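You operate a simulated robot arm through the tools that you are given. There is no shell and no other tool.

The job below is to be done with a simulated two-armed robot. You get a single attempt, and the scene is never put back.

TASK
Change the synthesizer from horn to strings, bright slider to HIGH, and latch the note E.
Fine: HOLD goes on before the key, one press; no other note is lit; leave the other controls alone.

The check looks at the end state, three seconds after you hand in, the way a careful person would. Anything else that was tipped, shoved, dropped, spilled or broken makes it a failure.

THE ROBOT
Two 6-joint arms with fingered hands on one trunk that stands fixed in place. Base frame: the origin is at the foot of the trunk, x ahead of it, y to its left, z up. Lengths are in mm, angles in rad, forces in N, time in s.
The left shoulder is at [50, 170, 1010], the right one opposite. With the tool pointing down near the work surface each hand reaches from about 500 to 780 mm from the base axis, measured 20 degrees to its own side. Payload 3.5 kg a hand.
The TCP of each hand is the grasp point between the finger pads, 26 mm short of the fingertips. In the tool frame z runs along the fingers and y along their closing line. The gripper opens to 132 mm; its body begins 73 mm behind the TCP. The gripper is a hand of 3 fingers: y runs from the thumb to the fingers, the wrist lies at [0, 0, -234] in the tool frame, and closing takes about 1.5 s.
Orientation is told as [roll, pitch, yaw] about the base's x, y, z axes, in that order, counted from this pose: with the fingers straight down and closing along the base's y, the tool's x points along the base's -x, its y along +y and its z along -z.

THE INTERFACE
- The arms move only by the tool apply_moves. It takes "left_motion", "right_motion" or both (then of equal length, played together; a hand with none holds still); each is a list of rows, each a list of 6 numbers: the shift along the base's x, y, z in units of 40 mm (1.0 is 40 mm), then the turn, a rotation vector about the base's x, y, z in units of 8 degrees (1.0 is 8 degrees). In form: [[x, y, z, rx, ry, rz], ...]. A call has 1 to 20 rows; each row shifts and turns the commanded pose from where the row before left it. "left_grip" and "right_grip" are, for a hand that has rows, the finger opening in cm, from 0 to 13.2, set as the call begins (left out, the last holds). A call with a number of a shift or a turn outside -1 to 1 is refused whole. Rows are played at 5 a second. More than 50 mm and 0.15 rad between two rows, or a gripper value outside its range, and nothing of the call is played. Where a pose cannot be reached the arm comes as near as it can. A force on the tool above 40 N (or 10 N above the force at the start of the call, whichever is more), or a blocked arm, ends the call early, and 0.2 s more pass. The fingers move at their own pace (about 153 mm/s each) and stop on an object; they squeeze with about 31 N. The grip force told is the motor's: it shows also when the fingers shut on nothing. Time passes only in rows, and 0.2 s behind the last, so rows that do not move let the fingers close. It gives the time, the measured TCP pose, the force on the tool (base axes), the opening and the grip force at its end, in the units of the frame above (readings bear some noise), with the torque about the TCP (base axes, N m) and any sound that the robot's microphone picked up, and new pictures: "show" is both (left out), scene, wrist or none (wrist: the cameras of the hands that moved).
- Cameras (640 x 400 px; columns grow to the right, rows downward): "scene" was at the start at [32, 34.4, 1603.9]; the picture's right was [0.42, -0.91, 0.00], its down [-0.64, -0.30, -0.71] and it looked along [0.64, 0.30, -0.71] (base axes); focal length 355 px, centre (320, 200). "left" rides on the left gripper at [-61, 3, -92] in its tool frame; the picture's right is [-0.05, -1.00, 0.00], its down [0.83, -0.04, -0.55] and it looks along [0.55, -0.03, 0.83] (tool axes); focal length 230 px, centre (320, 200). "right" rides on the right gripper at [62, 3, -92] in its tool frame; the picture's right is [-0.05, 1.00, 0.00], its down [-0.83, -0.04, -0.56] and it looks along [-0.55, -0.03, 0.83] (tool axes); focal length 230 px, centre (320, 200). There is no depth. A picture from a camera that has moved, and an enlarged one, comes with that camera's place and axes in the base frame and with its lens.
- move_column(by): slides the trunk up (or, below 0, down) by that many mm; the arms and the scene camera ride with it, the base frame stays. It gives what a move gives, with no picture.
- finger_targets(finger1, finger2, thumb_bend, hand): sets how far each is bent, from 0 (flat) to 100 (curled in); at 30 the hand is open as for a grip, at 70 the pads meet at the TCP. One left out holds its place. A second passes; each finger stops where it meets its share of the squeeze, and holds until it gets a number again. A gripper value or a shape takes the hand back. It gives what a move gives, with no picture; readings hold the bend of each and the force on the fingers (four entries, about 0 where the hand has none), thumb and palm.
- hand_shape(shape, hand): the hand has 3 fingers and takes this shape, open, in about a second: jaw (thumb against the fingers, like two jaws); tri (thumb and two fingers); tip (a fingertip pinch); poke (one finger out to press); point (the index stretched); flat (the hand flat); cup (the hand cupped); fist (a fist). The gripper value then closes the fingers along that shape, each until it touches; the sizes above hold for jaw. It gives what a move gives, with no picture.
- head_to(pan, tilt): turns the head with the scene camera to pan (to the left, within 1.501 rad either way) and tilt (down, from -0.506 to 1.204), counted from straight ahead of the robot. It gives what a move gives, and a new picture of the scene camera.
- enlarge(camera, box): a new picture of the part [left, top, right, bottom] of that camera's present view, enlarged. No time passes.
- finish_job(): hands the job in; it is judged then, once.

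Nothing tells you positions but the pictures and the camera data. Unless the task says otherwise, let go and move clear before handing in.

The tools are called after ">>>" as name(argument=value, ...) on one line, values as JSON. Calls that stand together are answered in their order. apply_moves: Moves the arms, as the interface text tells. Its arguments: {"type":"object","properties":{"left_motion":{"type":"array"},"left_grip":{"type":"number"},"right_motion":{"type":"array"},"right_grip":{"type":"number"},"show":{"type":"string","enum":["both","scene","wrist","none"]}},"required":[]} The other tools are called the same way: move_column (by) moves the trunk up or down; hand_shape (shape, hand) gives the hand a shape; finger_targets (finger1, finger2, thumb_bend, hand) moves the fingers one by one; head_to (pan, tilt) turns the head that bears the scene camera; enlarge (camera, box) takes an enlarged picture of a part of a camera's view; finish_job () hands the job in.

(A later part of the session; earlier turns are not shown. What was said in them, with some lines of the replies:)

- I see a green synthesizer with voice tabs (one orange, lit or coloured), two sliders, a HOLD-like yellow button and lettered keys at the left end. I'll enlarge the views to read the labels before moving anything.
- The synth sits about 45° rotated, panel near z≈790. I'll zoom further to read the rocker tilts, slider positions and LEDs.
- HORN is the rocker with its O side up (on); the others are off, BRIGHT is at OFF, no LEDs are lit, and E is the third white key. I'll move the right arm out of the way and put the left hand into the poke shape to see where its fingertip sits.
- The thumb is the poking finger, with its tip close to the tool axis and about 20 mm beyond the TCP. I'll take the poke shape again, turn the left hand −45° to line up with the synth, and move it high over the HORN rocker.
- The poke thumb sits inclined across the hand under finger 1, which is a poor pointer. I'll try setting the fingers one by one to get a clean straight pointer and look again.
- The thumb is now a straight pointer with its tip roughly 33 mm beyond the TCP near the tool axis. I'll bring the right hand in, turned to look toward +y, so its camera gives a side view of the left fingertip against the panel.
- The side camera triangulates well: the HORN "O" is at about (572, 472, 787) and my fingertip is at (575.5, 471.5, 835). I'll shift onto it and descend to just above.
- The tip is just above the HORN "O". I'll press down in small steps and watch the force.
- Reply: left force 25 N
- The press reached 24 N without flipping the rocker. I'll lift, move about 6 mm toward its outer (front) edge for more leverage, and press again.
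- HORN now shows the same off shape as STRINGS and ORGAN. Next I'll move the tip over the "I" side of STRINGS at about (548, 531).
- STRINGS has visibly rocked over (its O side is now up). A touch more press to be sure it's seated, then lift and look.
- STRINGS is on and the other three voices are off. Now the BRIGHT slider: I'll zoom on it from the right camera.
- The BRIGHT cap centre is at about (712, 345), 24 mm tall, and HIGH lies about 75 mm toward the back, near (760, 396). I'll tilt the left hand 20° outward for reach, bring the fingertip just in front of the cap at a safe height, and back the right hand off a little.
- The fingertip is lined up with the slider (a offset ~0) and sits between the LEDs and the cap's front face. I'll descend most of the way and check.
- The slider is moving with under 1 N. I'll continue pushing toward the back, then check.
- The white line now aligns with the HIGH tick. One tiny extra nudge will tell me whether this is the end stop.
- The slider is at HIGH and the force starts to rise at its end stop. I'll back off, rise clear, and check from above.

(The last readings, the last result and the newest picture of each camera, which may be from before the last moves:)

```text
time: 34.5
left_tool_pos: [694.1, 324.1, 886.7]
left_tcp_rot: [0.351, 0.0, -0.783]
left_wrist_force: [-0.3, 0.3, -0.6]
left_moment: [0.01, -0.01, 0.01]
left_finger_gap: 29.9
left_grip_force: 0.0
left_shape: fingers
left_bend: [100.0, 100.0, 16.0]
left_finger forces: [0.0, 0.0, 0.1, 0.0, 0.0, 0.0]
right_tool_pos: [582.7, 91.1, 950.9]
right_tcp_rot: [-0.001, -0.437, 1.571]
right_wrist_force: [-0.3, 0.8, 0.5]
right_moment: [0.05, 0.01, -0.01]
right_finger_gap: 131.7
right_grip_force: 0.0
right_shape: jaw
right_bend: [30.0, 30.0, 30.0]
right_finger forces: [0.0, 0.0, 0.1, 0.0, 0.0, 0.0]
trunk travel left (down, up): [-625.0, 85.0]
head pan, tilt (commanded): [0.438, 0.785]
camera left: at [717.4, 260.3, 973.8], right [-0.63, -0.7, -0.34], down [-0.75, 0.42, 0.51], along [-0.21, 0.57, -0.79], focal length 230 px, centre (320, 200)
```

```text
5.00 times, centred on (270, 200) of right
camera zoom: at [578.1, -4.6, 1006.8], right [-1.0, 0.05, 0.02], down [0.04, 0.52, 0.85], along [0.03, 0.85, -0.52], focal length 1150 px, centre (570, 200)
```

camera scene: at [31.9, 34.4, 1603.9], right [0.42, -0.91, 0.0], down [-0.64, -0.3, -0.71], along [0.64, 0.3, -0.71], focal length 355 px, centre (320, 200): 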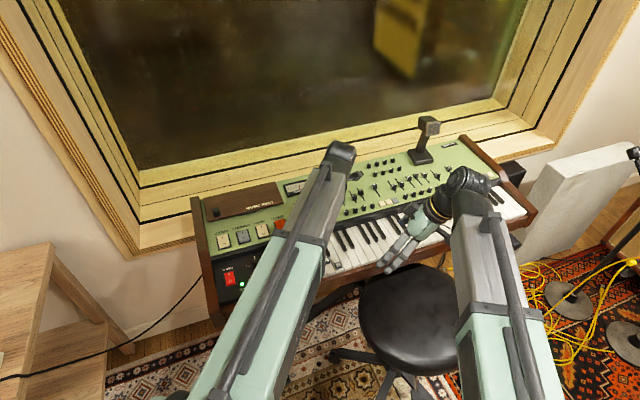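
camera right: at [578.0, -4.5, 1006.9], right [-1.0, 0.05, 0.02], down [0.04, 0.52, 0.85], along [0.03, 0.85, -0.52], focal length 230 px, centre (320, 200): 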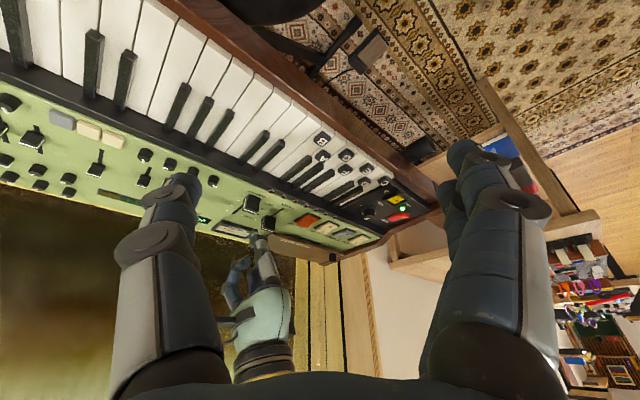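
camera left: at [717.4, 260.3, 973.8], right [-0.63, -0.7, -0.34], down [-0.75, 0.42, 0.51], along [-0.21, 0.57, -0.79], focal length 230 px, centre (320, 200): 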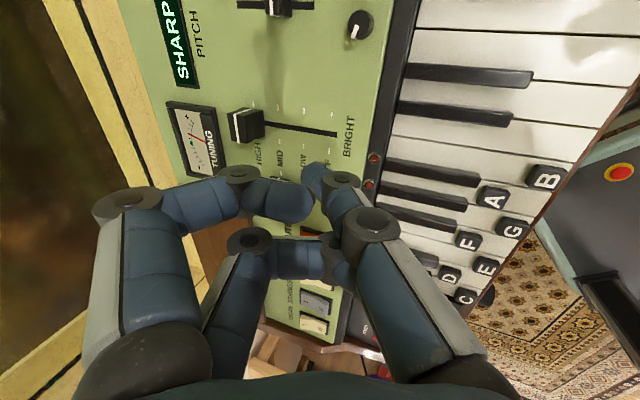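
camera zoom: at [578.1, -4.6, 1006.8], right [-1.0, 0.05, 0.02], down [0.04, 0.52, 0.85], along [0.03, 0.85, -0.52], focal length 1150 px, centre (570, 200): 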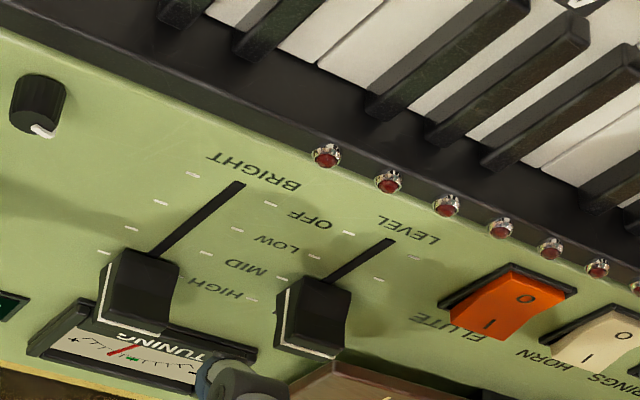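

BRIGHT is at HIGH with LEVEL untouched. Next I'll straighten the hand and move above the HOLD button at about (438, 396).

>>> apply_moves(left_motion=[[-0.645, 0.17575, 0, -0.1768, 0.1768, 0], [-0.645, 0.17575, 0, -0.1768, 0.1768, 0], [-0.645, 0.17575, 0, -0.1768, 0.1768, 0], [-0.645, 0.17575, 0, -0.1768, 0.1768, 0], [-0.645, 0.17575, 0, -0.1768, 0.1768, 0], [-0.645, 0.17575, 0, -0.1768, 0.1768, 0], [-0.645, 0.17575, 0, -0.1768, 0.1768, 0], [-0.645, 0.17575, 0, -0.1768, 0.1768, 0], [-0.645, 0.17575, 0, -0.1768, 0.1768, 0], [-0.645, 0.17575, 0, -0.1768, 0.1768, 0], [0, 0, -0.4, 0, 0, 0], [0, 0, 0, 0, 0, 0]])

>>> enlarge(camera="left", box=[200, 50, 440, 200])

>>> enlarge(camera="right", box=[320, 120, 460, 220])

```text
time: 37.1
left_tool_pos: [433.9, 396.1, 869.2]
left_tcp_rot: [0.002, 0.001, -0.785]
left_wrist_force: [-0.4, 0.3, 0.7]
left_moment: [0.0, -0.01, -0.04]
left_finger_gap: 29.9
left_grip_force: 0.0
left_shape: fingers
left_bend: [100.0, 100.0, 16.0]
left_finger forces: [0.0, 0.1, 0.1, 0.1, 0.0, 0.1]
right_tool_pos: [582.6, 91.3, 950.1]
right_tcp_rot: [0.001, -0.436, 1.573]
right_wrist_force: [-0.2, 0.3, -0.2]
right_moment: [-0.02, 0.0, 0.0]
right_finger_gap: 131.9
right_grip_force: 0.1
right_shape: jaw
right_bend: [30.0, 30.0, 30.0]
right_finger forces: [0.0, 0.1, 0.0, 0.0, 0.0, 0.0]
trunk travel left (down, up): [-625.0, 85.0]
head pan, tilt (commanded): [0.438, 0.785]
camera scene: at [31.9, 34.3, 1603.9], right [0.42, -0.91, 0.0], down [-0.64, -0.3, -0.71], along [0.64, 0.3, -0.71], focal length 355 px, centre (320, 200)
camera left: at [480.8, 353.0, 962.1], right [-0.67, -0.74, 0.0], down [-0.62, 0.56, 0.55], along [-0.41, 0.37, -0.83], focal length 230 px, centre (320, 200)
```

scene: 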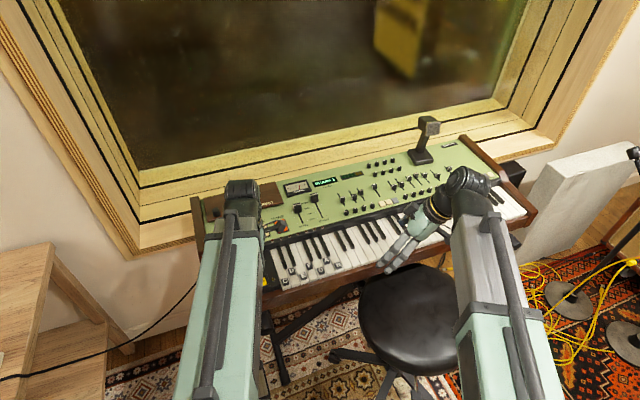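
left: 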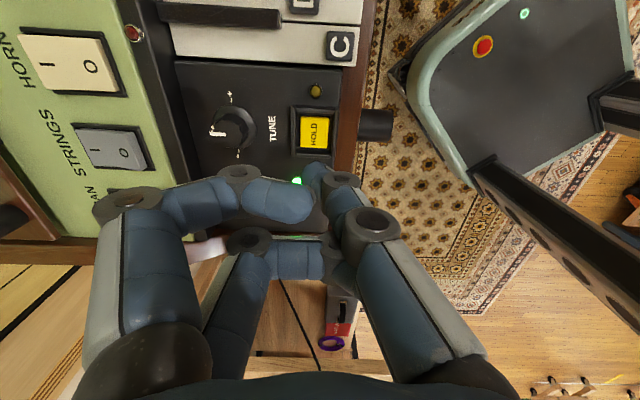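

```text
2.67 times, centred on (320, 125) of left
camera zoom: at [480.8, 353.0, 962.1], right [-0.67, -0.74, 0.0], down [-0.62, 0.56, 0.55], along [-0.41, 0.37, -0.83], focal length 614 px, centre (320, 400)
```

zoom: 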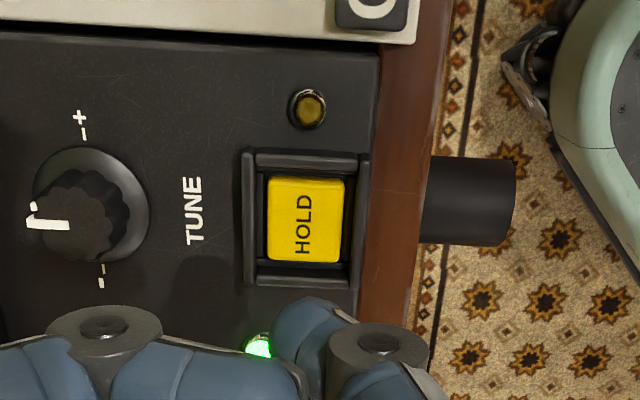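

```text
4.00 times, centred on (390, 170) of right
camera zoom: at [578.0, -4.6, 1006.9], right [-1.0, 0.05, 0.02], down [0.04, 0.52, 0.85], along [0.03, 0.85, -0.52], focal length 920 px, centre (40, 320)
```

zoom: 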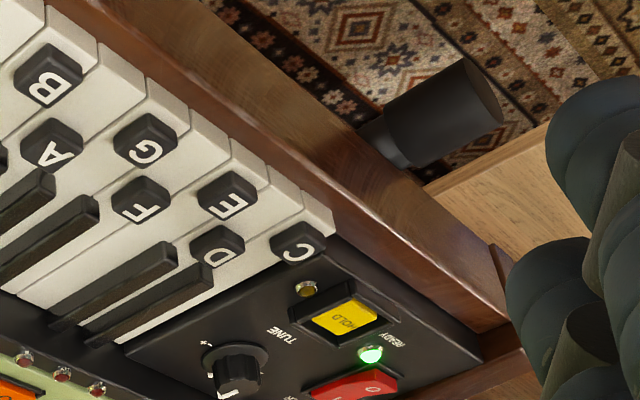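

>>> apply_moves(left_motion=[[0.03, 0.0125, -0.5, 0, 0, 0], [0, 0, -0.5, 0, 0, 0], [0, 0, -0.4, 0, 0, 0], [0, 0, 0, 0, 0, 0]], show="none")

>>> enlarge(camera="left", box=[200, 70, 440, 220])

>>> enlarge(camera="right", box=[340, 150, 440, 220])

```text
time: 38.1
left_tool_pos: [435.4, 395.3, 813.5]
left_tcp_rot: [0.003, 0.0, -0.785]
left_wrist_force: [1.2, -0.5, 0.6]
left_moment: [0.02, 0.01, 0.01]
left_finger_gap: 29.9
left_grip_force: 0.3
left_shape: fingers
left_bend: [100.0, 100.0, 16.0]
left_finger forces: [0.1, 0.1, 0.0, 0.0, 0.0, 0.0]
right_tool_pos: [581.3, 91.3, 951.4]
right_tcp_rot: [0.002, -0.437, 1.571]
right_wrist_force: [0.1, -0.6, 0.1]
right_moment: [0.0, 0.01, 0.02]
right_finger_gap: 131.8
right_grip_force: 0.0
right_shape: jaw
right_bend: [30.0, 30.0, 30.0]
right_finger forces: [0.0, 0.0, 0.0, 0.0, 0.0, 0.0]
trunk travel left (down, up): [-625.0, 85.0]
head pan, tilt (commanded): [0.438, 0.785]
```

```text
2.67 times, centred on (320, 145) of left
camera zoom: at [482.6, 353.7, 905.7], right [-0.67, -0.74, 0.0], down [-0.62, 0.56, 0.55], along [-0.41, 0.37, -0.83], focal length 614 px, centre (320, 347)
```

zoom: 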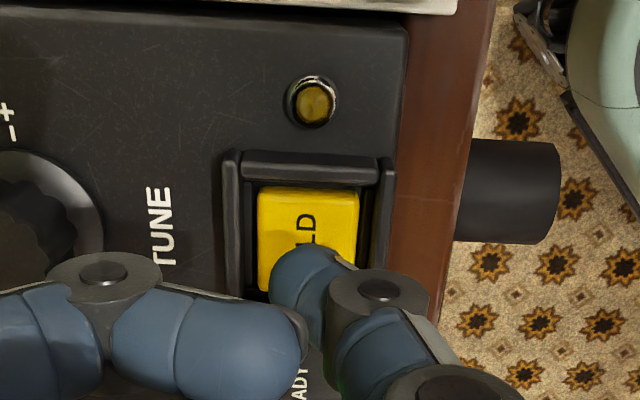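

```text
5.71 times, centred on (390, 185) of right
camera zoom: at [578.0, -4.6, 1006.9], right [-1.0, 0.05, 0.02], down [0.04, 0.52, 0.85], along [0.03, 0.85, -0.52], focal length 1315 px, centre (-80, 286)
```

zoom: 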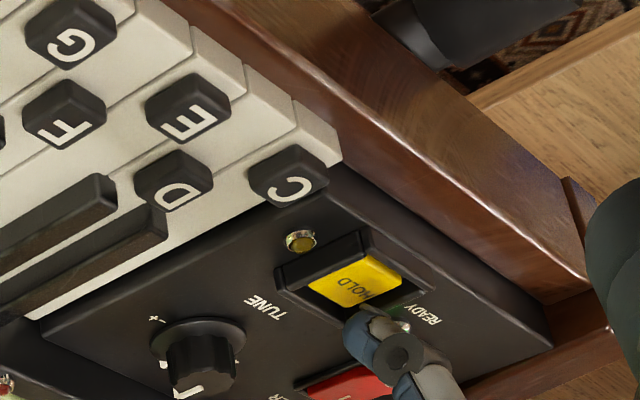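

>>> apply_moves(left_motion=[[0, 0, -0.1, 0, 0, 0], [0, 0, -0.1, 0, 0, 0]], show="none")

>>> enlarge(camera="left", box=[200, 70, 440, 220])

>>> enlarge(camera="right", box=[340, 150, 440, 220])

```text
time: 38.7
left_tool_pos: [435.7, 396.8, 805.7]
left_tcp_rot: [0.002, 0.001, -0.786]
left_wrist_force: [-0.7, 0.6, -0.3]
left_moment: [0.0, -0.01, 0.02]
left_finger_gap: 29.7
left_grip_force: 0.0
left_shape: fingers
left_bend: [100.0, 100.0, 16.0]
left_finger forces: [0.1, 0.0, 0.0, 0.0, 0.0, 0.0]
right_tool_pos: [582.0, 91.1, 950.4]
right_tcp_rot: [0.0, -0.436, 1.571]
right_wrist_force: [-0.8, -0.1, -0.1]
right_moment: [-0.04, 0.01, -0.02]
right_finger_gap: 131.9
right_grip_force: 0.1
right_shape: jaw
right_bend: [30.0, 30.0, 30.0]
right_finger forces: [0.1, 0.0, 0.0, 0.1, 0.0, 0.0]
trunk travel left (down, up): [-625.0, 85.0]
head pan, tilt (commanded): [0.438, 0.785]
```

```text
2.67 times, centred on (320, 145) of left
camera zoom: at [482.0, 353.9, 897.8], right [-0.67, -0.74, 0.0], down [-0.62, 0.56, 0.55], along [-0.41, 0.37, -0.83], focal length 614 px, centre (320, 347)
```

zoom: 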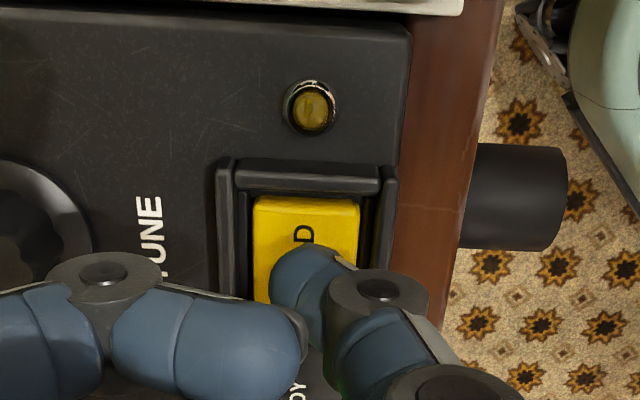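

```text
5.71 times, centred on (390, 185) of right
camera zoom: at [578.0, -4.6, 1006.8], right [-1.0, 0.05, 0.02], down [0.04, 0.52, 0.85], along [0.03, 0.85, -0.52], focal length 1315 px, centre (-80, 286)
```

zoom: 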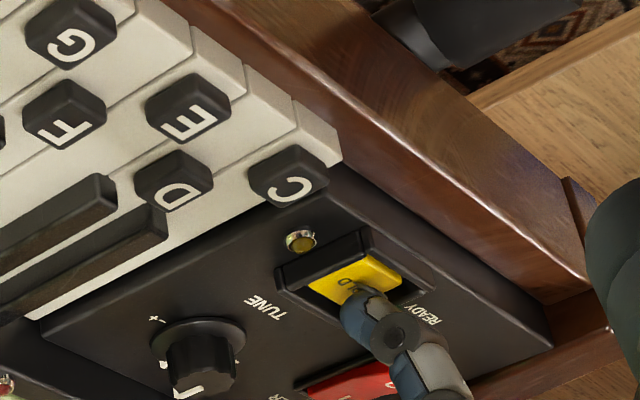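

>>> apply_moves(left_motion=[[0, 0, -0.05, 0, 0, 0], [0, 0, -0.05, 0, 0, 0]], show="none")

>>> enlarge(camera="left", box=[200, 70, 440, 220])

```text
time: 39.3
left_tool_pos: [435.5, 395.8, 801.9]
left_tcp_rot: [0.003, -0.001, -0.786]
left_wrist_force: [0.4, 0.5, 1.4]
left_moment: [0.02, 0.0, -0.02]
left_finger_gap: 29.9
left_grip_force: 0.2
left_shape: fingers
left_bend: [100.0, 100.0, 17.0]
left_finger forces: [0.1, 0.1, 0.0, 0.0, 1.1, 0.0]
right_tool_pos: [582.3, 91.1, 950.2]
right_tcp_rot: [-0.001, -0.435, 1.572]
right_wrist_force: [0.8, -0.7, 0.1]
right_moment: [0.0, 0.0, 0.01]
right_finger_gap: 131.9
right_grip_force: 0.1
right_shape: jaw
right_bend: [30.0, 30.0, 30.0]
right_finger forces: [0.0, 0.0, 0.0, 0.0, 0.1, 0.0]
trunk travel left (down, up): [-625.0, 85.0]
head pan, tilt (commanded): [0.438, 0.785]
```

```text
2.67 times, centred on (320, 145) of left
camera zoom: at [481.8, 353.7, 893.6], right [-0.67, -0.74, 0.0], down [-0.62, 0.56, 0.55], along [-0.41, 0.37, -0.83], focal length 614 px, centre (320, 347)
```

zoom: 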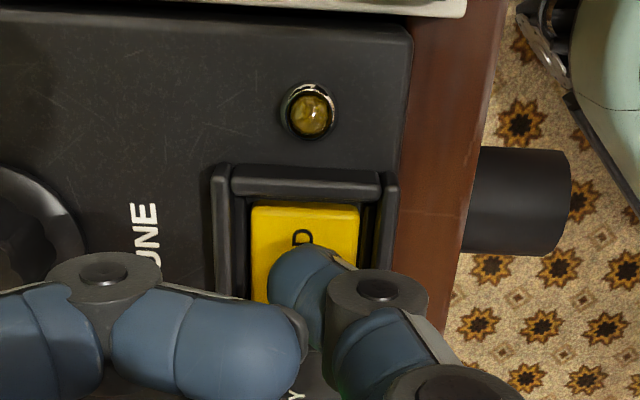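

>>> apply_moves(left_motion=[[0, 0, -0.0375, 0, 0, 0], [0, 0, -0.0375, 0, 0, 0]], show="none")

>>> enlarge(camera="left", box=[200, 70, 440, 220])

```text
time: 39.9
left_tool_pos: [436.8, 396.4, 797.4]
left_tcp_rot: [0.002, 0.0, -0.785]
left_wrist_force: [-1.1, -0.4, 2.8]
left_moment: [0.0, 0.02, -0.03]
left_finger_gap: 29.8
left_grip_force: 1.2
left_shape: fingers
left_bend: [100.0, 100.0, 17.0]
left_finger forces: [0.0, 0.1, 0.0, 0.1, 2.7, 0.1]
right_tool_pos: [582.0, 90.8, 950.8]
right_tcp_rot: [0.0, -0.437, 1.571]
right_wrist_force: [0.7, 0.3, -0.5]
right_moment: [0.02, 0.02, -0.02]
right_finger_gap: 131.9
right_grip_force: 0.0
right_shape: jaw
right_bend: [30.0, 30.0, 30.0]
right_finger forces: [0.1, 0.0, 0.0, 0.1, 0.0, 0.0]
trunk travel left (down, up): [-625.0, 85.0]
head pan, tilt (commanded): [0.438, 0.785]
heard: click
```

```text
2.67 times, centred on (320, 145) of left
camera zoom: at [482.5, 353.5, 891.0], right [-0.67, -0.74, 0.0], down [-0.62, 0.56, 0.55], along [-0.41, 0.37, -0.83], focal length 614 px, centre (320, 347)
```

zoom: 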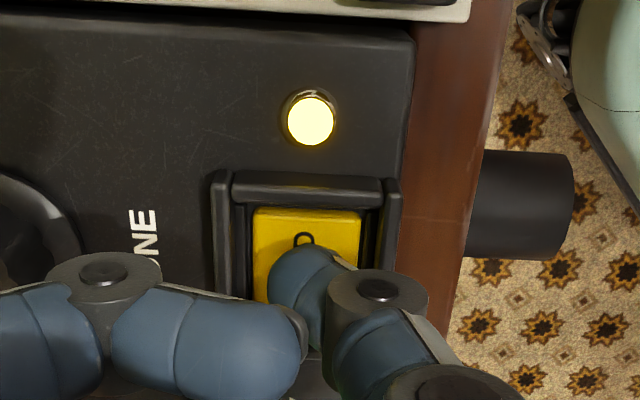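

A click, and the amber HOLD light came on. I'll lift straight up and confirm it stays lit.

>>> apply_moves(left_motion=[[0, 0, 0.2, 0, 0, 0], [0, 0, 0.5, 0, 0, 0], [0, 0, 0.8, 0, 0, 0], [0, 0, 0.3, 0, 0, 0], [0, 0, 0, 0, 0, 0]], show="wrist")

>>> enlarge(camera="left", box=[200, 0, 440, 180])

>>> enlarge(camera="right", box=[320, 120, 440, 220])

```text
time: 41.1
left_tool_pos: [436.8, 396.2, 870.8]
left_tcp_rot: [0.003, -0.001, -0.785]
left_wrist_force: [0.1, -0.4, 0.0]
left_moment: [-0.04, -0.02, 0.0]
left_finger_gap: 29.8
left_grip_force: 0.0
left_shape: fingers
left_bend: [100.0, 100.0, 17.0]
left_finger forces: [0.0, 0.0, 0.0, 0.0, 0.0, 0.1]
right_tool_pos: [581.1, 90.0, 950.8]
right_tcp_rot: [0.002, -0.436, 1.57]
right_wrist_force: [-0.5, -0.5, -1.0]
right_moment: [0.01, 0.02, 0.0]
right_finger_gap: 132.2
right_grip_force: 0.0
right_shape: jaw
right_bend: [30.0, 30.0, 30.0]
right_finger forces: [0.1, 0.1, 0.0, 0.0, 0.1, 0.1]
trunk travel left (down, up): [-625.0, 85.0]
head pan, tilt (commanded): [0.438, 0.785]
camera left: at [482.3, 354.2, 962.1], right [-0.67, -0.74, 0.0], down [-0.62, 0.56, 0.55], along [-0.41, 0.37, -0.83], focal length 230 px, centre (320, 200)
```

left: 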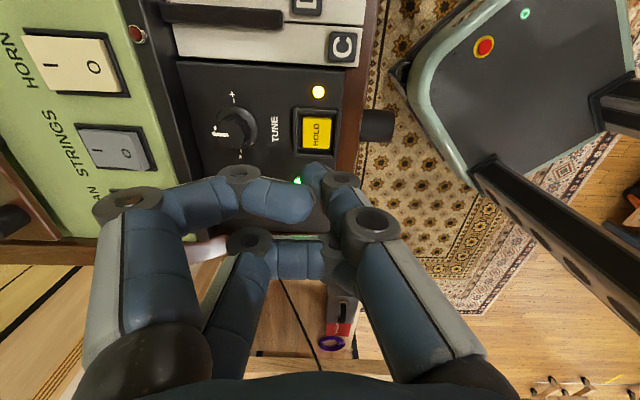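

```text
2.22 times, centred on (320, 90) of left
camera zoom: at [482.3, 354.2, 962.1], right [-0.67, -0.74, 0.0], down [-0.62, 0.56, 0.55], along [-0.41, 0.37, -0.83], focal length 511 px, centre (320, 444)
```

zoom: 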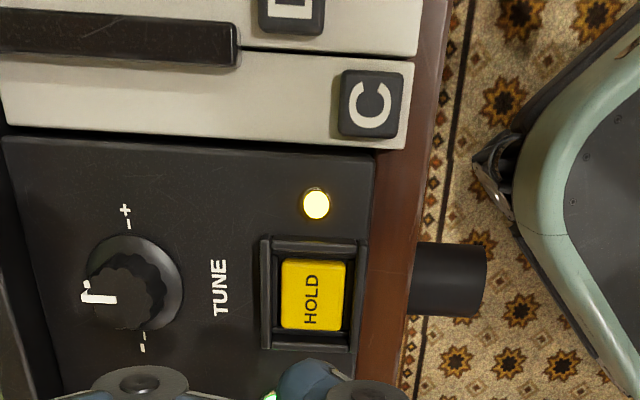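

```text
4.00 times, centred on (380, 170) of right
camera zoom: at [578.0, -4.6, 1006.8], right [-1.0, 0.05, 0.02], down [0.04, 0.52, 0.85], along [0.03, 0.85, -0.52], focal length 920 px, centre (80, 320)
```

zoom: 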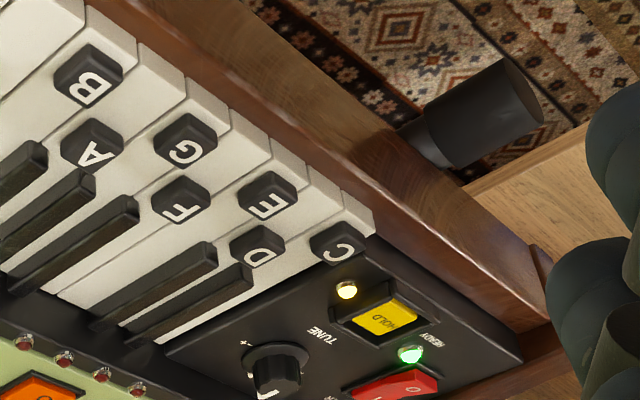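

HOLD stays lit and no note LED is on. Now I'll move over the E key at about (507, 306) and check alignment carefully.

>>> apply_moves(left_motion=[[0.567, -0.76, 0, 0, 0, 0], [0.567, -0.76, 0, 0, 0, 0], [0.566, -0.76, 0, 0, 0, 0], [0, 0, -0.5, 0, 0, 0], [0, 0, -0.3, 0, 0, 0], [0, 0, 0, 0, 0, 0]], show="wrist")

>>> enlarge(camera="left", box=[200, 40, 440, 190])

>>> enlarge(camera="right", box=[320, 120, 420, 190])

```text
time: 42.5
left_tool_pos: [503.8, 303.7, 837.6]
left_tcp_rot: [0.002, 0.0, -0.785]
left_wrist_force: [0.3, 0.0, 0.3]
left_moment: [0.0, -0.01, -0.02]
left_finger_gap: 29.7
left_grip_force: 0.1
left_shape: fingers
left_bend: [100.0, 100.0, 17.0]
left_finger forces: [0.1, 0.0, 0.0, 0.0, 0.1, 0.0]
right_tool_pos: [581.7, 91.7, 950.7]
right_tcp_rot: [-0.001, -0.436, 1.571]
right_wrist_force: [-0.3, -0.1, -0.4]
right_moment: [0.01, 0.02, -0.01]
right_finger_gap: 131.9
right_grip_force: 0.1
right_shape: jaw
right_bend: [30.0, 30.0, 30.0]
right_finger forces: [0.0, 0.0, 0.0, 0.0, 0.0, 0.1]
trunk travel left (down, up): [-625.0, 85.0]
head pan, tilt (commanded): [0.438, 0.785]
camera left: at [550.5, 261.9, 930.2], right [-0.67, -0.74, 0.0], down [-0.62, 0.56, 0.55], along [-0.41, 0.37, -0.83], focal length 230 px, centre (320, 200)
```

left: 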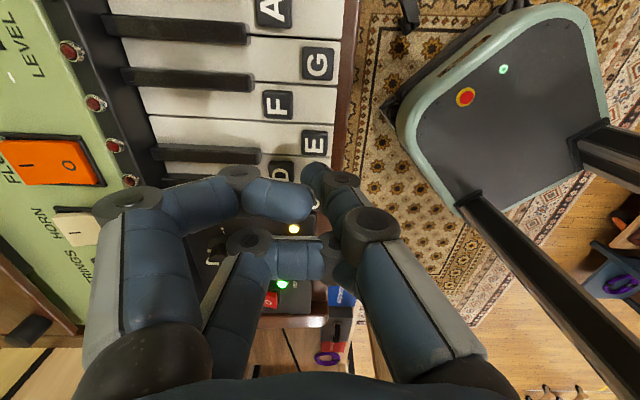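

```text
2.67 times, centred on (320, 115) of left
camera zoom: at [550.5, 261.9, 930.2], right [-0.67, -0.74, 0.0], down [-0.62, 0.56, 0.55], along [-0.41, 0.37, -0.83], focal length 614 px, centre (320, 427)
```

zoom: 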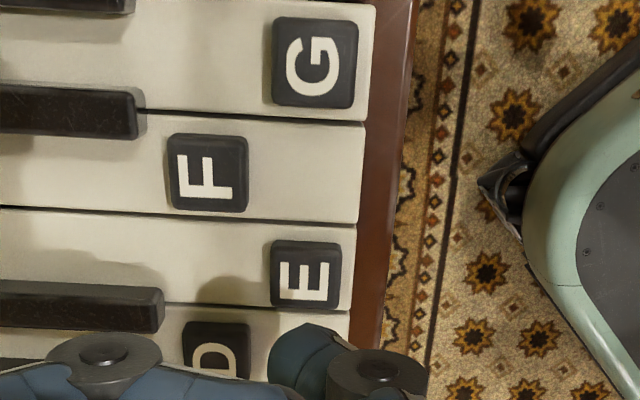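

```text
5.71 times, centred on (370, 155) of right
camera zoom: at [578.0, -4.7, 1006.9], right [-1.0, 0.05, 0.02], down [0.04, 0.52, 0.85], along [0.03, 0.85, -0.52], focal length 1315 px, centre (34, 457)
```

zoom: 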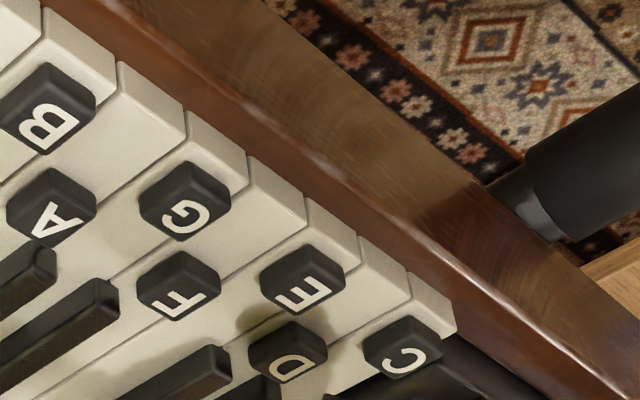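

The E tile top is centred at (507.4, 306, ~758) and my fingertip is within 1 mm of it. I'll descend to just above it.

>>> apply_moves(left_motion=[[0, 0.02, -0.5, 0, 0, 0], [0, 0, -0.4, 0, 0, 0], [0, 0, 0, 0, 0, 0]], show="none")

>>> enlarge(camera="left", box=[200, 60, 440, 210])

>>> enlarge(camera="right", box=[320, 120, 420, 190])

```text
time: 43.3
left_tool_pos: [503.4, 305.1, 803.2]
left_tcp_rot: [0.002, 0.0, -0.785]
left_wrist_force: [-0.1, 0.7, 0.1]
left_moment: [0.02, 0.01, -0.06]
left_finger_gap: 29.7
left_grip_force: 0.1
left_shape: fingers
left_bend: [100.0, 100.0, 17.0]
left_finger forces: [0.0, 0.0, 0.0, 0.1, 0.1, 0.0]
right_tool_pos: [581.3, 92.1, 949.2]
right_tcp_rot: [0.001, -0.436, 1.57]
right_wrist_force: [-0.3, -0.9, -0.3]
right_moment: [0.03, 0.01, -0.02]
right_finger_gap: 132.0
right_grip_force: 0.0
right_shape: jaw
right_bend: [30.0, 30.0, 30.0]
right_finger forces: [0.0, 0.1, 0.0, 0.1, 0.1, 0.0]
trunk travel left (down, up): [-625.0, 85.0]
head pan, tilt (commanded): [0.438, 0.785]
```

```text
2.67 times, centred on (320, 135) of left
camera zoom: at [549.7, 262.9, 895.6], right [-0.67, -0.74, 0.0], down [-0.62, 0.56, 0.55], along [-0.41, 0.37, -0.83], focal length 614 px, centre (320, 373)
```

zoom: 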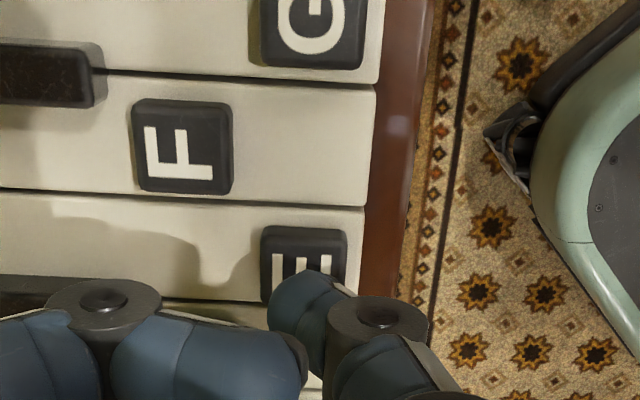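

```text
5.71 times, centred on (370, 155) of right
camera zoom: at [578.0, -4.6, 1006.9], right [-1.0, 0.05, 0.02], down [0.04, 0.52, 0.85], along [0.03, 0.85, -0.52], focal length 1315 px, centre (34, 457)
```

zoom: 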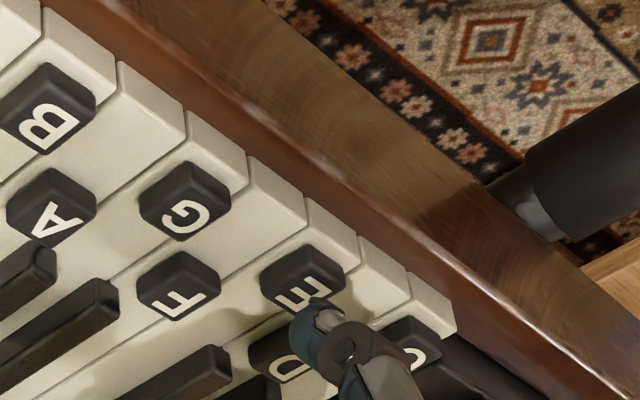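

>>> apply_moves(left_motion=[[0, 0, -0.1, 0, 0, 0], [0, 0, -0.1, 0, 0, 0]], show="none")

>>> enlarge(camera="left", box=[200, 60, 440, 210])

>>> enlarge(camera="right", box=[320, 120, 420, 190])

```text
time: 43.9
left_tool_pos: [503.8, 306.5, 795.7]
left_tcp_rot: [0.002, 0.001, -0.785]
left_wrist_force: [-0.2, -0.2, 0.4]
left_moment: [-0.03, 0.01, 0.01]
left_finger_gap: 29.7
left_grip_force: 0.6
left_shape: fingers
left_bend: [100.0, 100.0, 17.0]
left_finger forces: [0.0, 0.1, 0.1, 0.0, 0.6, 0.1]
right_tool_pos: [581.1, 90.6, 949.2]
right_tcp_rot: [0.0, -0.437, 1.571]
right_wrist_force: [0.2, 0.4, 0.4]
right_moment: [0.0, -0.02, 0.0]
right_finger_gap: 132.1
right_grip_force: 0.0
right_shape: jaw
right_bend: [30.0, 30.0, 30.0]
right_finger forces: [0.0, 0.2, 0.0, 0.0, 0.0, 0.0]
trunk travel left (down, up): [-625.0, 85.0]
head pan, tilt (commanded): [0.438, 0.785]
```

```text
2.67 times, centred on (320, 135) of left
camera zoom: at [549.7, 262.8, 887.1], right [-0.67, -0.74, 0.0], down [-0.62, 0.56, 0.55], along [-0.41, 0.37, -0.83], focal length 614 px, centre (320, 373)
```

zoom: 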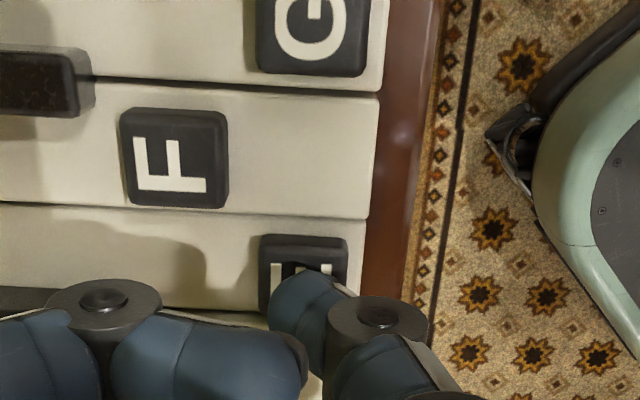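

```text
5.71 times, centred on (370, 155) of right
camera zoom: at [578.0, -4.7, 1006.9], right [-1.0, 0.05, 0.02], down [0.04, 0.52, 0.85], along [0.03, 0.85, -0.52], focal length 1315 px, centre (34, 457)
```

zoom: 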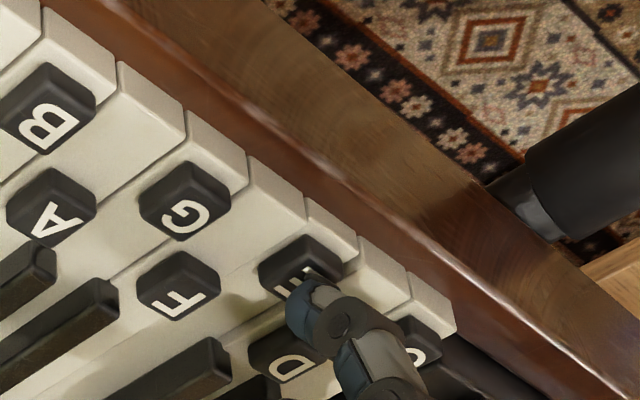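

First contact at 0.6 N. I'll continue pressing without lifting and watch the LEDs.

>>> apply_moves(left_motion=[[0, 0, -0.05, 0, 0, 0], [0, 0, -0.05, 0, 0, 0]], show="none")

>>> enlarge(camera="right", box=[260, 120, 420, 240])

```text
time: 44.5
left_tool_pos: [503.9, 304.1, 790.8]
left_tcp_rot: [0.002, 0.0, -0.785]
left_wrist_force: [0.4, 0.0, 1.3]
left_moment: [0.0, 0.03, 0.03]
left_finger_gap: 29.8
left_grip_force: 0.4
left_shape: fingers
left_bend: [100.0, 100.0, 17.0]
left_finger forces: [0.0, 0.0, 0.0, 0.0, 0.9, 0.1]
right_tool_pos: [581.6, 91.1, 952.1]
right_tcp_rot: [0.0, -0.436, 1.57]
right_wrist_force: [1.0, 0.2, 1.5]
right_moment: [0.03, 0.05, -0.01]
right_finger_gap: 131.8
right_grip_force: 0.1
right_shape: jaw
right_bend: [30.0, 30.0, 30.0]
right_finger forces: [0.0, 0.1, 0.1, 0.0, 0.1, 0.0]
trunk travel left (down, up): [-625.0, 85.0]
head pan, tilt (commanded): [0.438, 0.785]
heard: click
```

```text
3.33 times, centred on (340, 180) of right
camera zoom: at [578.0, -4.6, 1006.9], right [-1.0, 0.05, 0.02], down [0.04, 0.52, 0.85], along [0.03, 0.85, -0.52], focal length 767 px, centre (253, 267)
```

zoom: 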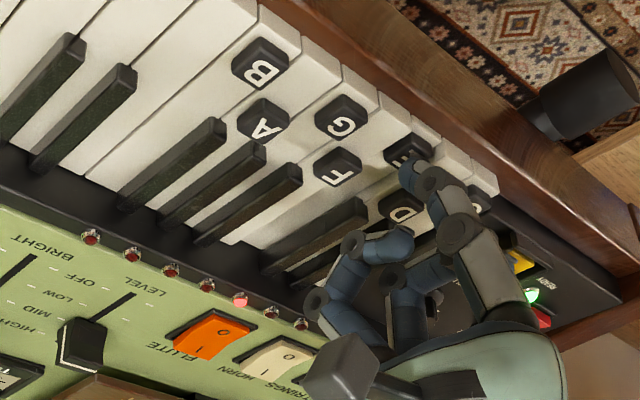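

Click heard and the third note LED (E) is lit. I'll lift straight up, clear of the synth, and verify everything.

>>> apply_moves(left_motion=[[0, 0, 0.3, 0, 0, 0], [0, 0, 0.7, 0, 0, 0], [0, 0, 1, 0, 0, 0], [0, 0, 1, 0, 0, 0], [0, 0, 0.5, 0, 0, 0], [0, 0, 0, 0, 0, 0]], show="wrist")

>>> enlarge(camera="right", box=[220, 120, 420, 250])

```text
time: 45.9
left_tool_pos: [504.7, 303.5, 930.9]
left_tcp_rot: [0.002, 0.0, -0.785]
left_wrist_force: [0.1, 0.3, 0.5]
left_moment: [0.0, 0.03, 0.05]
left_finger_gap: 29.8
left_grip_force: 0.0
left_shape: fingers
left_bend: [100.0, 100.0, 17.0]
left_finger forces: [0.1, 0.1, 0.0, 0.1, 0.0, 0.0]
right_tool_pos: [581.7, 90.5, 951.1]
right_tcp_rot: [-0.001, -0.435, 1.569]
right_wrist_force: [-0.5, 0.7, -0.6]
right_moment: [-0.01, -0.02, -0.02]
right_finger_gap: 131.9
right_grip_force: 0.1
right_shape: jaw
right_bend: [30.0, 30.0, 30.0]
right_finger forces: [0.0, 0.1, 0.0, 0.0, 0.0, 0.0]
trunk travel left (down, up): [-625.0, 85.0]
head pan, tilt (commanded): [0.438, 0.785]
camera left: at [550.1, 261.7, 1022.1], right [-0.67, -0.74, 0.0], down [-0.62, 0.56, 0.55], along [-0.41, 0.37, -0.83], focal length 230 px, centre (320, 200)
```

left: 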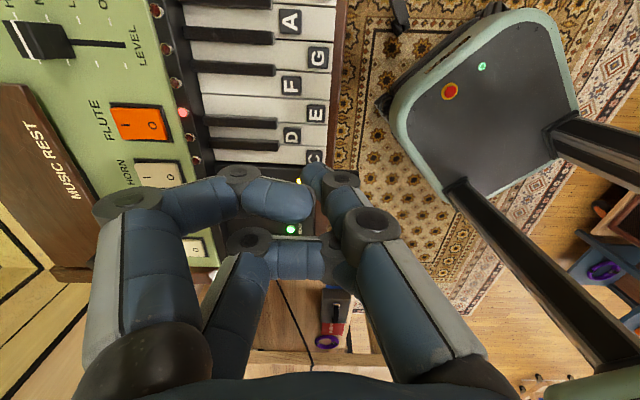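

```text
3.08 times, centred on (320, 185) of right
camera zoom: at [578.0, -4.6, 1006.8], right [-1.0, 0.05, 0.02], down [0.04, 0.52, 0.85], along [0.03, 0.85, -0.52], focal length 708 px, centre (320, 246)
```

zoom: 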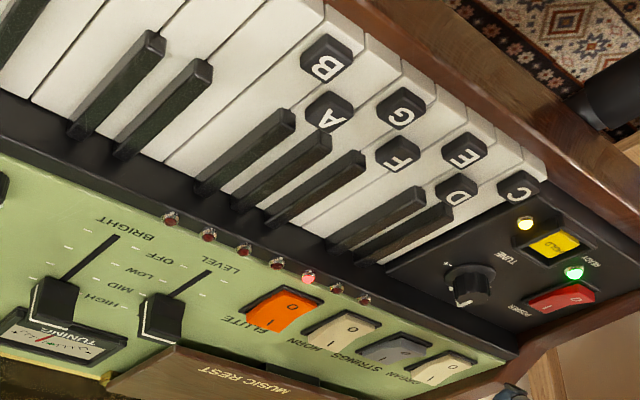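

E is latched with HOLD on and no other LED lit. I'll retract both hands away from the synth and inspect the final state with the scene camera.

>>> apply_moves(left_motion=[[0, 0, 0.9, 0, 0, 0], [0, 0, 0.9, 0, 0, 0], [0, 0, 0.9, 0, 0, 0], [0, 0, 0.8, 0, 0, 0], [-0.375, 0.845, 0, 0, 0, 0.6], [-0.375, 0.845, 0, 0, 0, 0.6], [-0.375, 0.845, 0, 0, 0, 0.6], [-0.375, 0.845, 0, 0, 0, 0.6], [-0.375, 0.845, 0, 0, 0, 0.6], [-0.375, 0.845, 0, 0, 0, 0.6], [-0.375, 0.845, 0, 0, 0, 0.6], [0, 0, 0, 0, 0, 0]], right_motion=[[0, 0, 0.9, 0, 0, 0], [0, 0, 0.9, 0, 0, 0], [0, 0, 0.9, 0, 0, 0], [0, 0, 0.9, 0, 0, 0], [0, -0.8, 0, 0, 0, 0], [0, -0.8, 0, 0, 0, 0], [0, -0.8, 0, 0, 0, 0], [0, -0.8, 0, 0, 0, 0], [0, -0.8, 0, 0, 0, 0], [0, -0.8, 0, 0, 0, 0], [0, 0, 0, 0, 0, 0], [0, 0, 0, 0, 0, 0]], show="scene")

>>> enlarge(camera="scene", box=[200, 170, 360, 310])

>>> enlarge(camera="scene", box=[205, 195, 305, 255])

>>> enlarge(camera="scene", box=[280, 170, 350, 240])

```text
time: 48.5
left_tool_pos: [397.7, 543.8, 1071.8]
left_tcp_rot: [0.003, 0.0, -0.197]
left_wrist_force: [-0.1, 0.0, -0.7]
left_moment: [-0.04, -0.01, 0.04]
left_finger_gap: 29.4
left_grip_force: 0.0
left_shape: fingers
left_bend: [100.0, 100.0, 17.0]
left_finger forces: [0.0, 0.0, 0.1, 0.0, 0.0, 0.0]
right_tool_pos: [579.2, -81.3, 1101.3]
right_tcp_rot: [0.005, -0.435, 1.556]
right_wrist_force: [0.1, 0.0, 0.8]
right_moment: [-0.03, -0.03, -0.04]
right_finger_gap: 132.0
right_grip_force: 0.1
right_shape: jaw
right_bend: [30.0, 30.0, 30.0]
right_finger forces: [0.0, 0.0, 0.0, 0.0, 0.1, 0.1]
right hand out of reach, approached as far as the arm can: row 10
trunk travel left (down, up): [-625.0, 85.0]
head pan, tilt (commanded): [0.438, 0.785]
camera scene: at [32.0, 34.2, 1603.9], right [0.42, -0.91, 0.0], down [-0.64, -0.3, -0.71], along [0.64, 0.3, -0.71], focal length 355 px, centre (320, 200)
```

scene: 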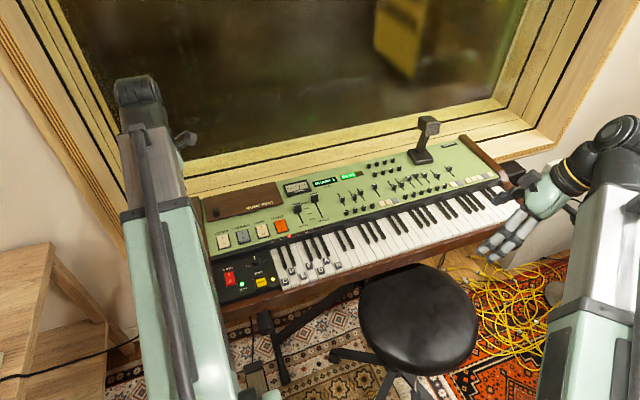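

```text
2.86 times, centred on (280, 240) of scene
camera zoom: at [32.0, 34.2, 1603.9], right [0.42, -0.91, 0.0], down [-0.64, -0.3, -0.71], along [0.64, 0.3, -0.71], focal length 1013 px, centre (434, 86)
```

zoom: 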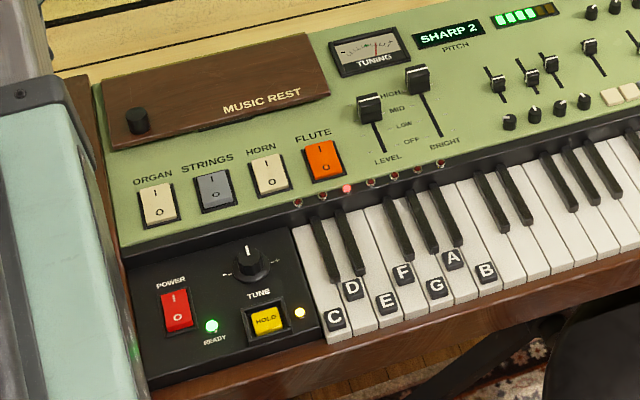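

```text
6.40 times, centred on (255, 225) of scene
camera zoom: at [32.0, 34.2, 1603.9], right [0.42, -0.91, 0.0], down [-0.64, -0.3, -0.71], along [0.64, 0.3, -0.71], focal length 2269 px, centre (736, 40)
```

zoom: 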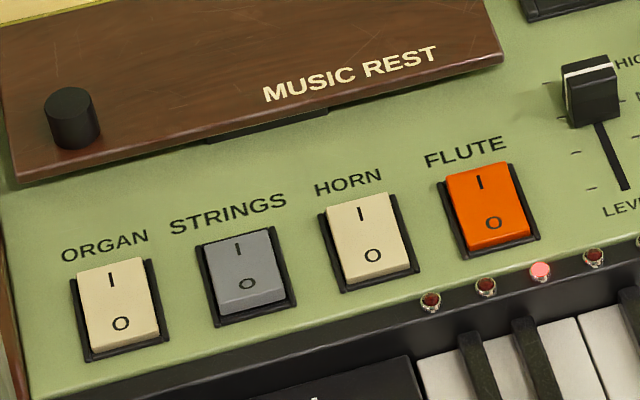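

```text
5.71 times, centred on (315, 205) of scene
camera zoom: at [32.0, 34.2, 1603.9], right [0.42, -0.91, 0.0], down [-0.64, -0.3, -0.71], along [0.64, 0.3, -0.71], focal length 2026 px, centre (349, 171)
```

zoom: 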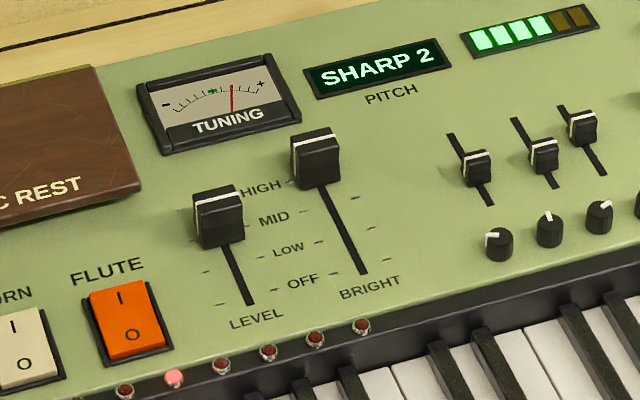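

The final view shows STRINGS on and HORN off, with ORGAN and FLUTE also off. BRIGHT is at HIGH, HOLD is lit, and only the E light is on. LEVEL, TUNE and POWER are unchanged, and both hands are clear, so I'm handing in.

>>> finish_job()

```text
The job is handed in.
```

The synthesizer is now on strings with the bright slider at HIGH and E latched. I've handed the job in; the check's result hasn't come back.

- **Voice:** I pressed HORN to off and STRINGS to on. ORGAN and FLUTE were off at the start and still are.
- **Bright slider:** BRIGHT went from OFF to HIGH; its white line sits at the HIGH tick, at the end of its travel.
- **HOLD and E:** HOLD went on first, with one press. E then got one press, and its light has stayed on since I let go. No other note is lit.
- **Other controls:** LEVEL, TUNE and POWER look the same in the last picture as in the first.

My first press on HORN reached about 24 N, more than it needed. The rocker flipped and the close-ups showed no damage. Both hands are clear of the synthesizer.
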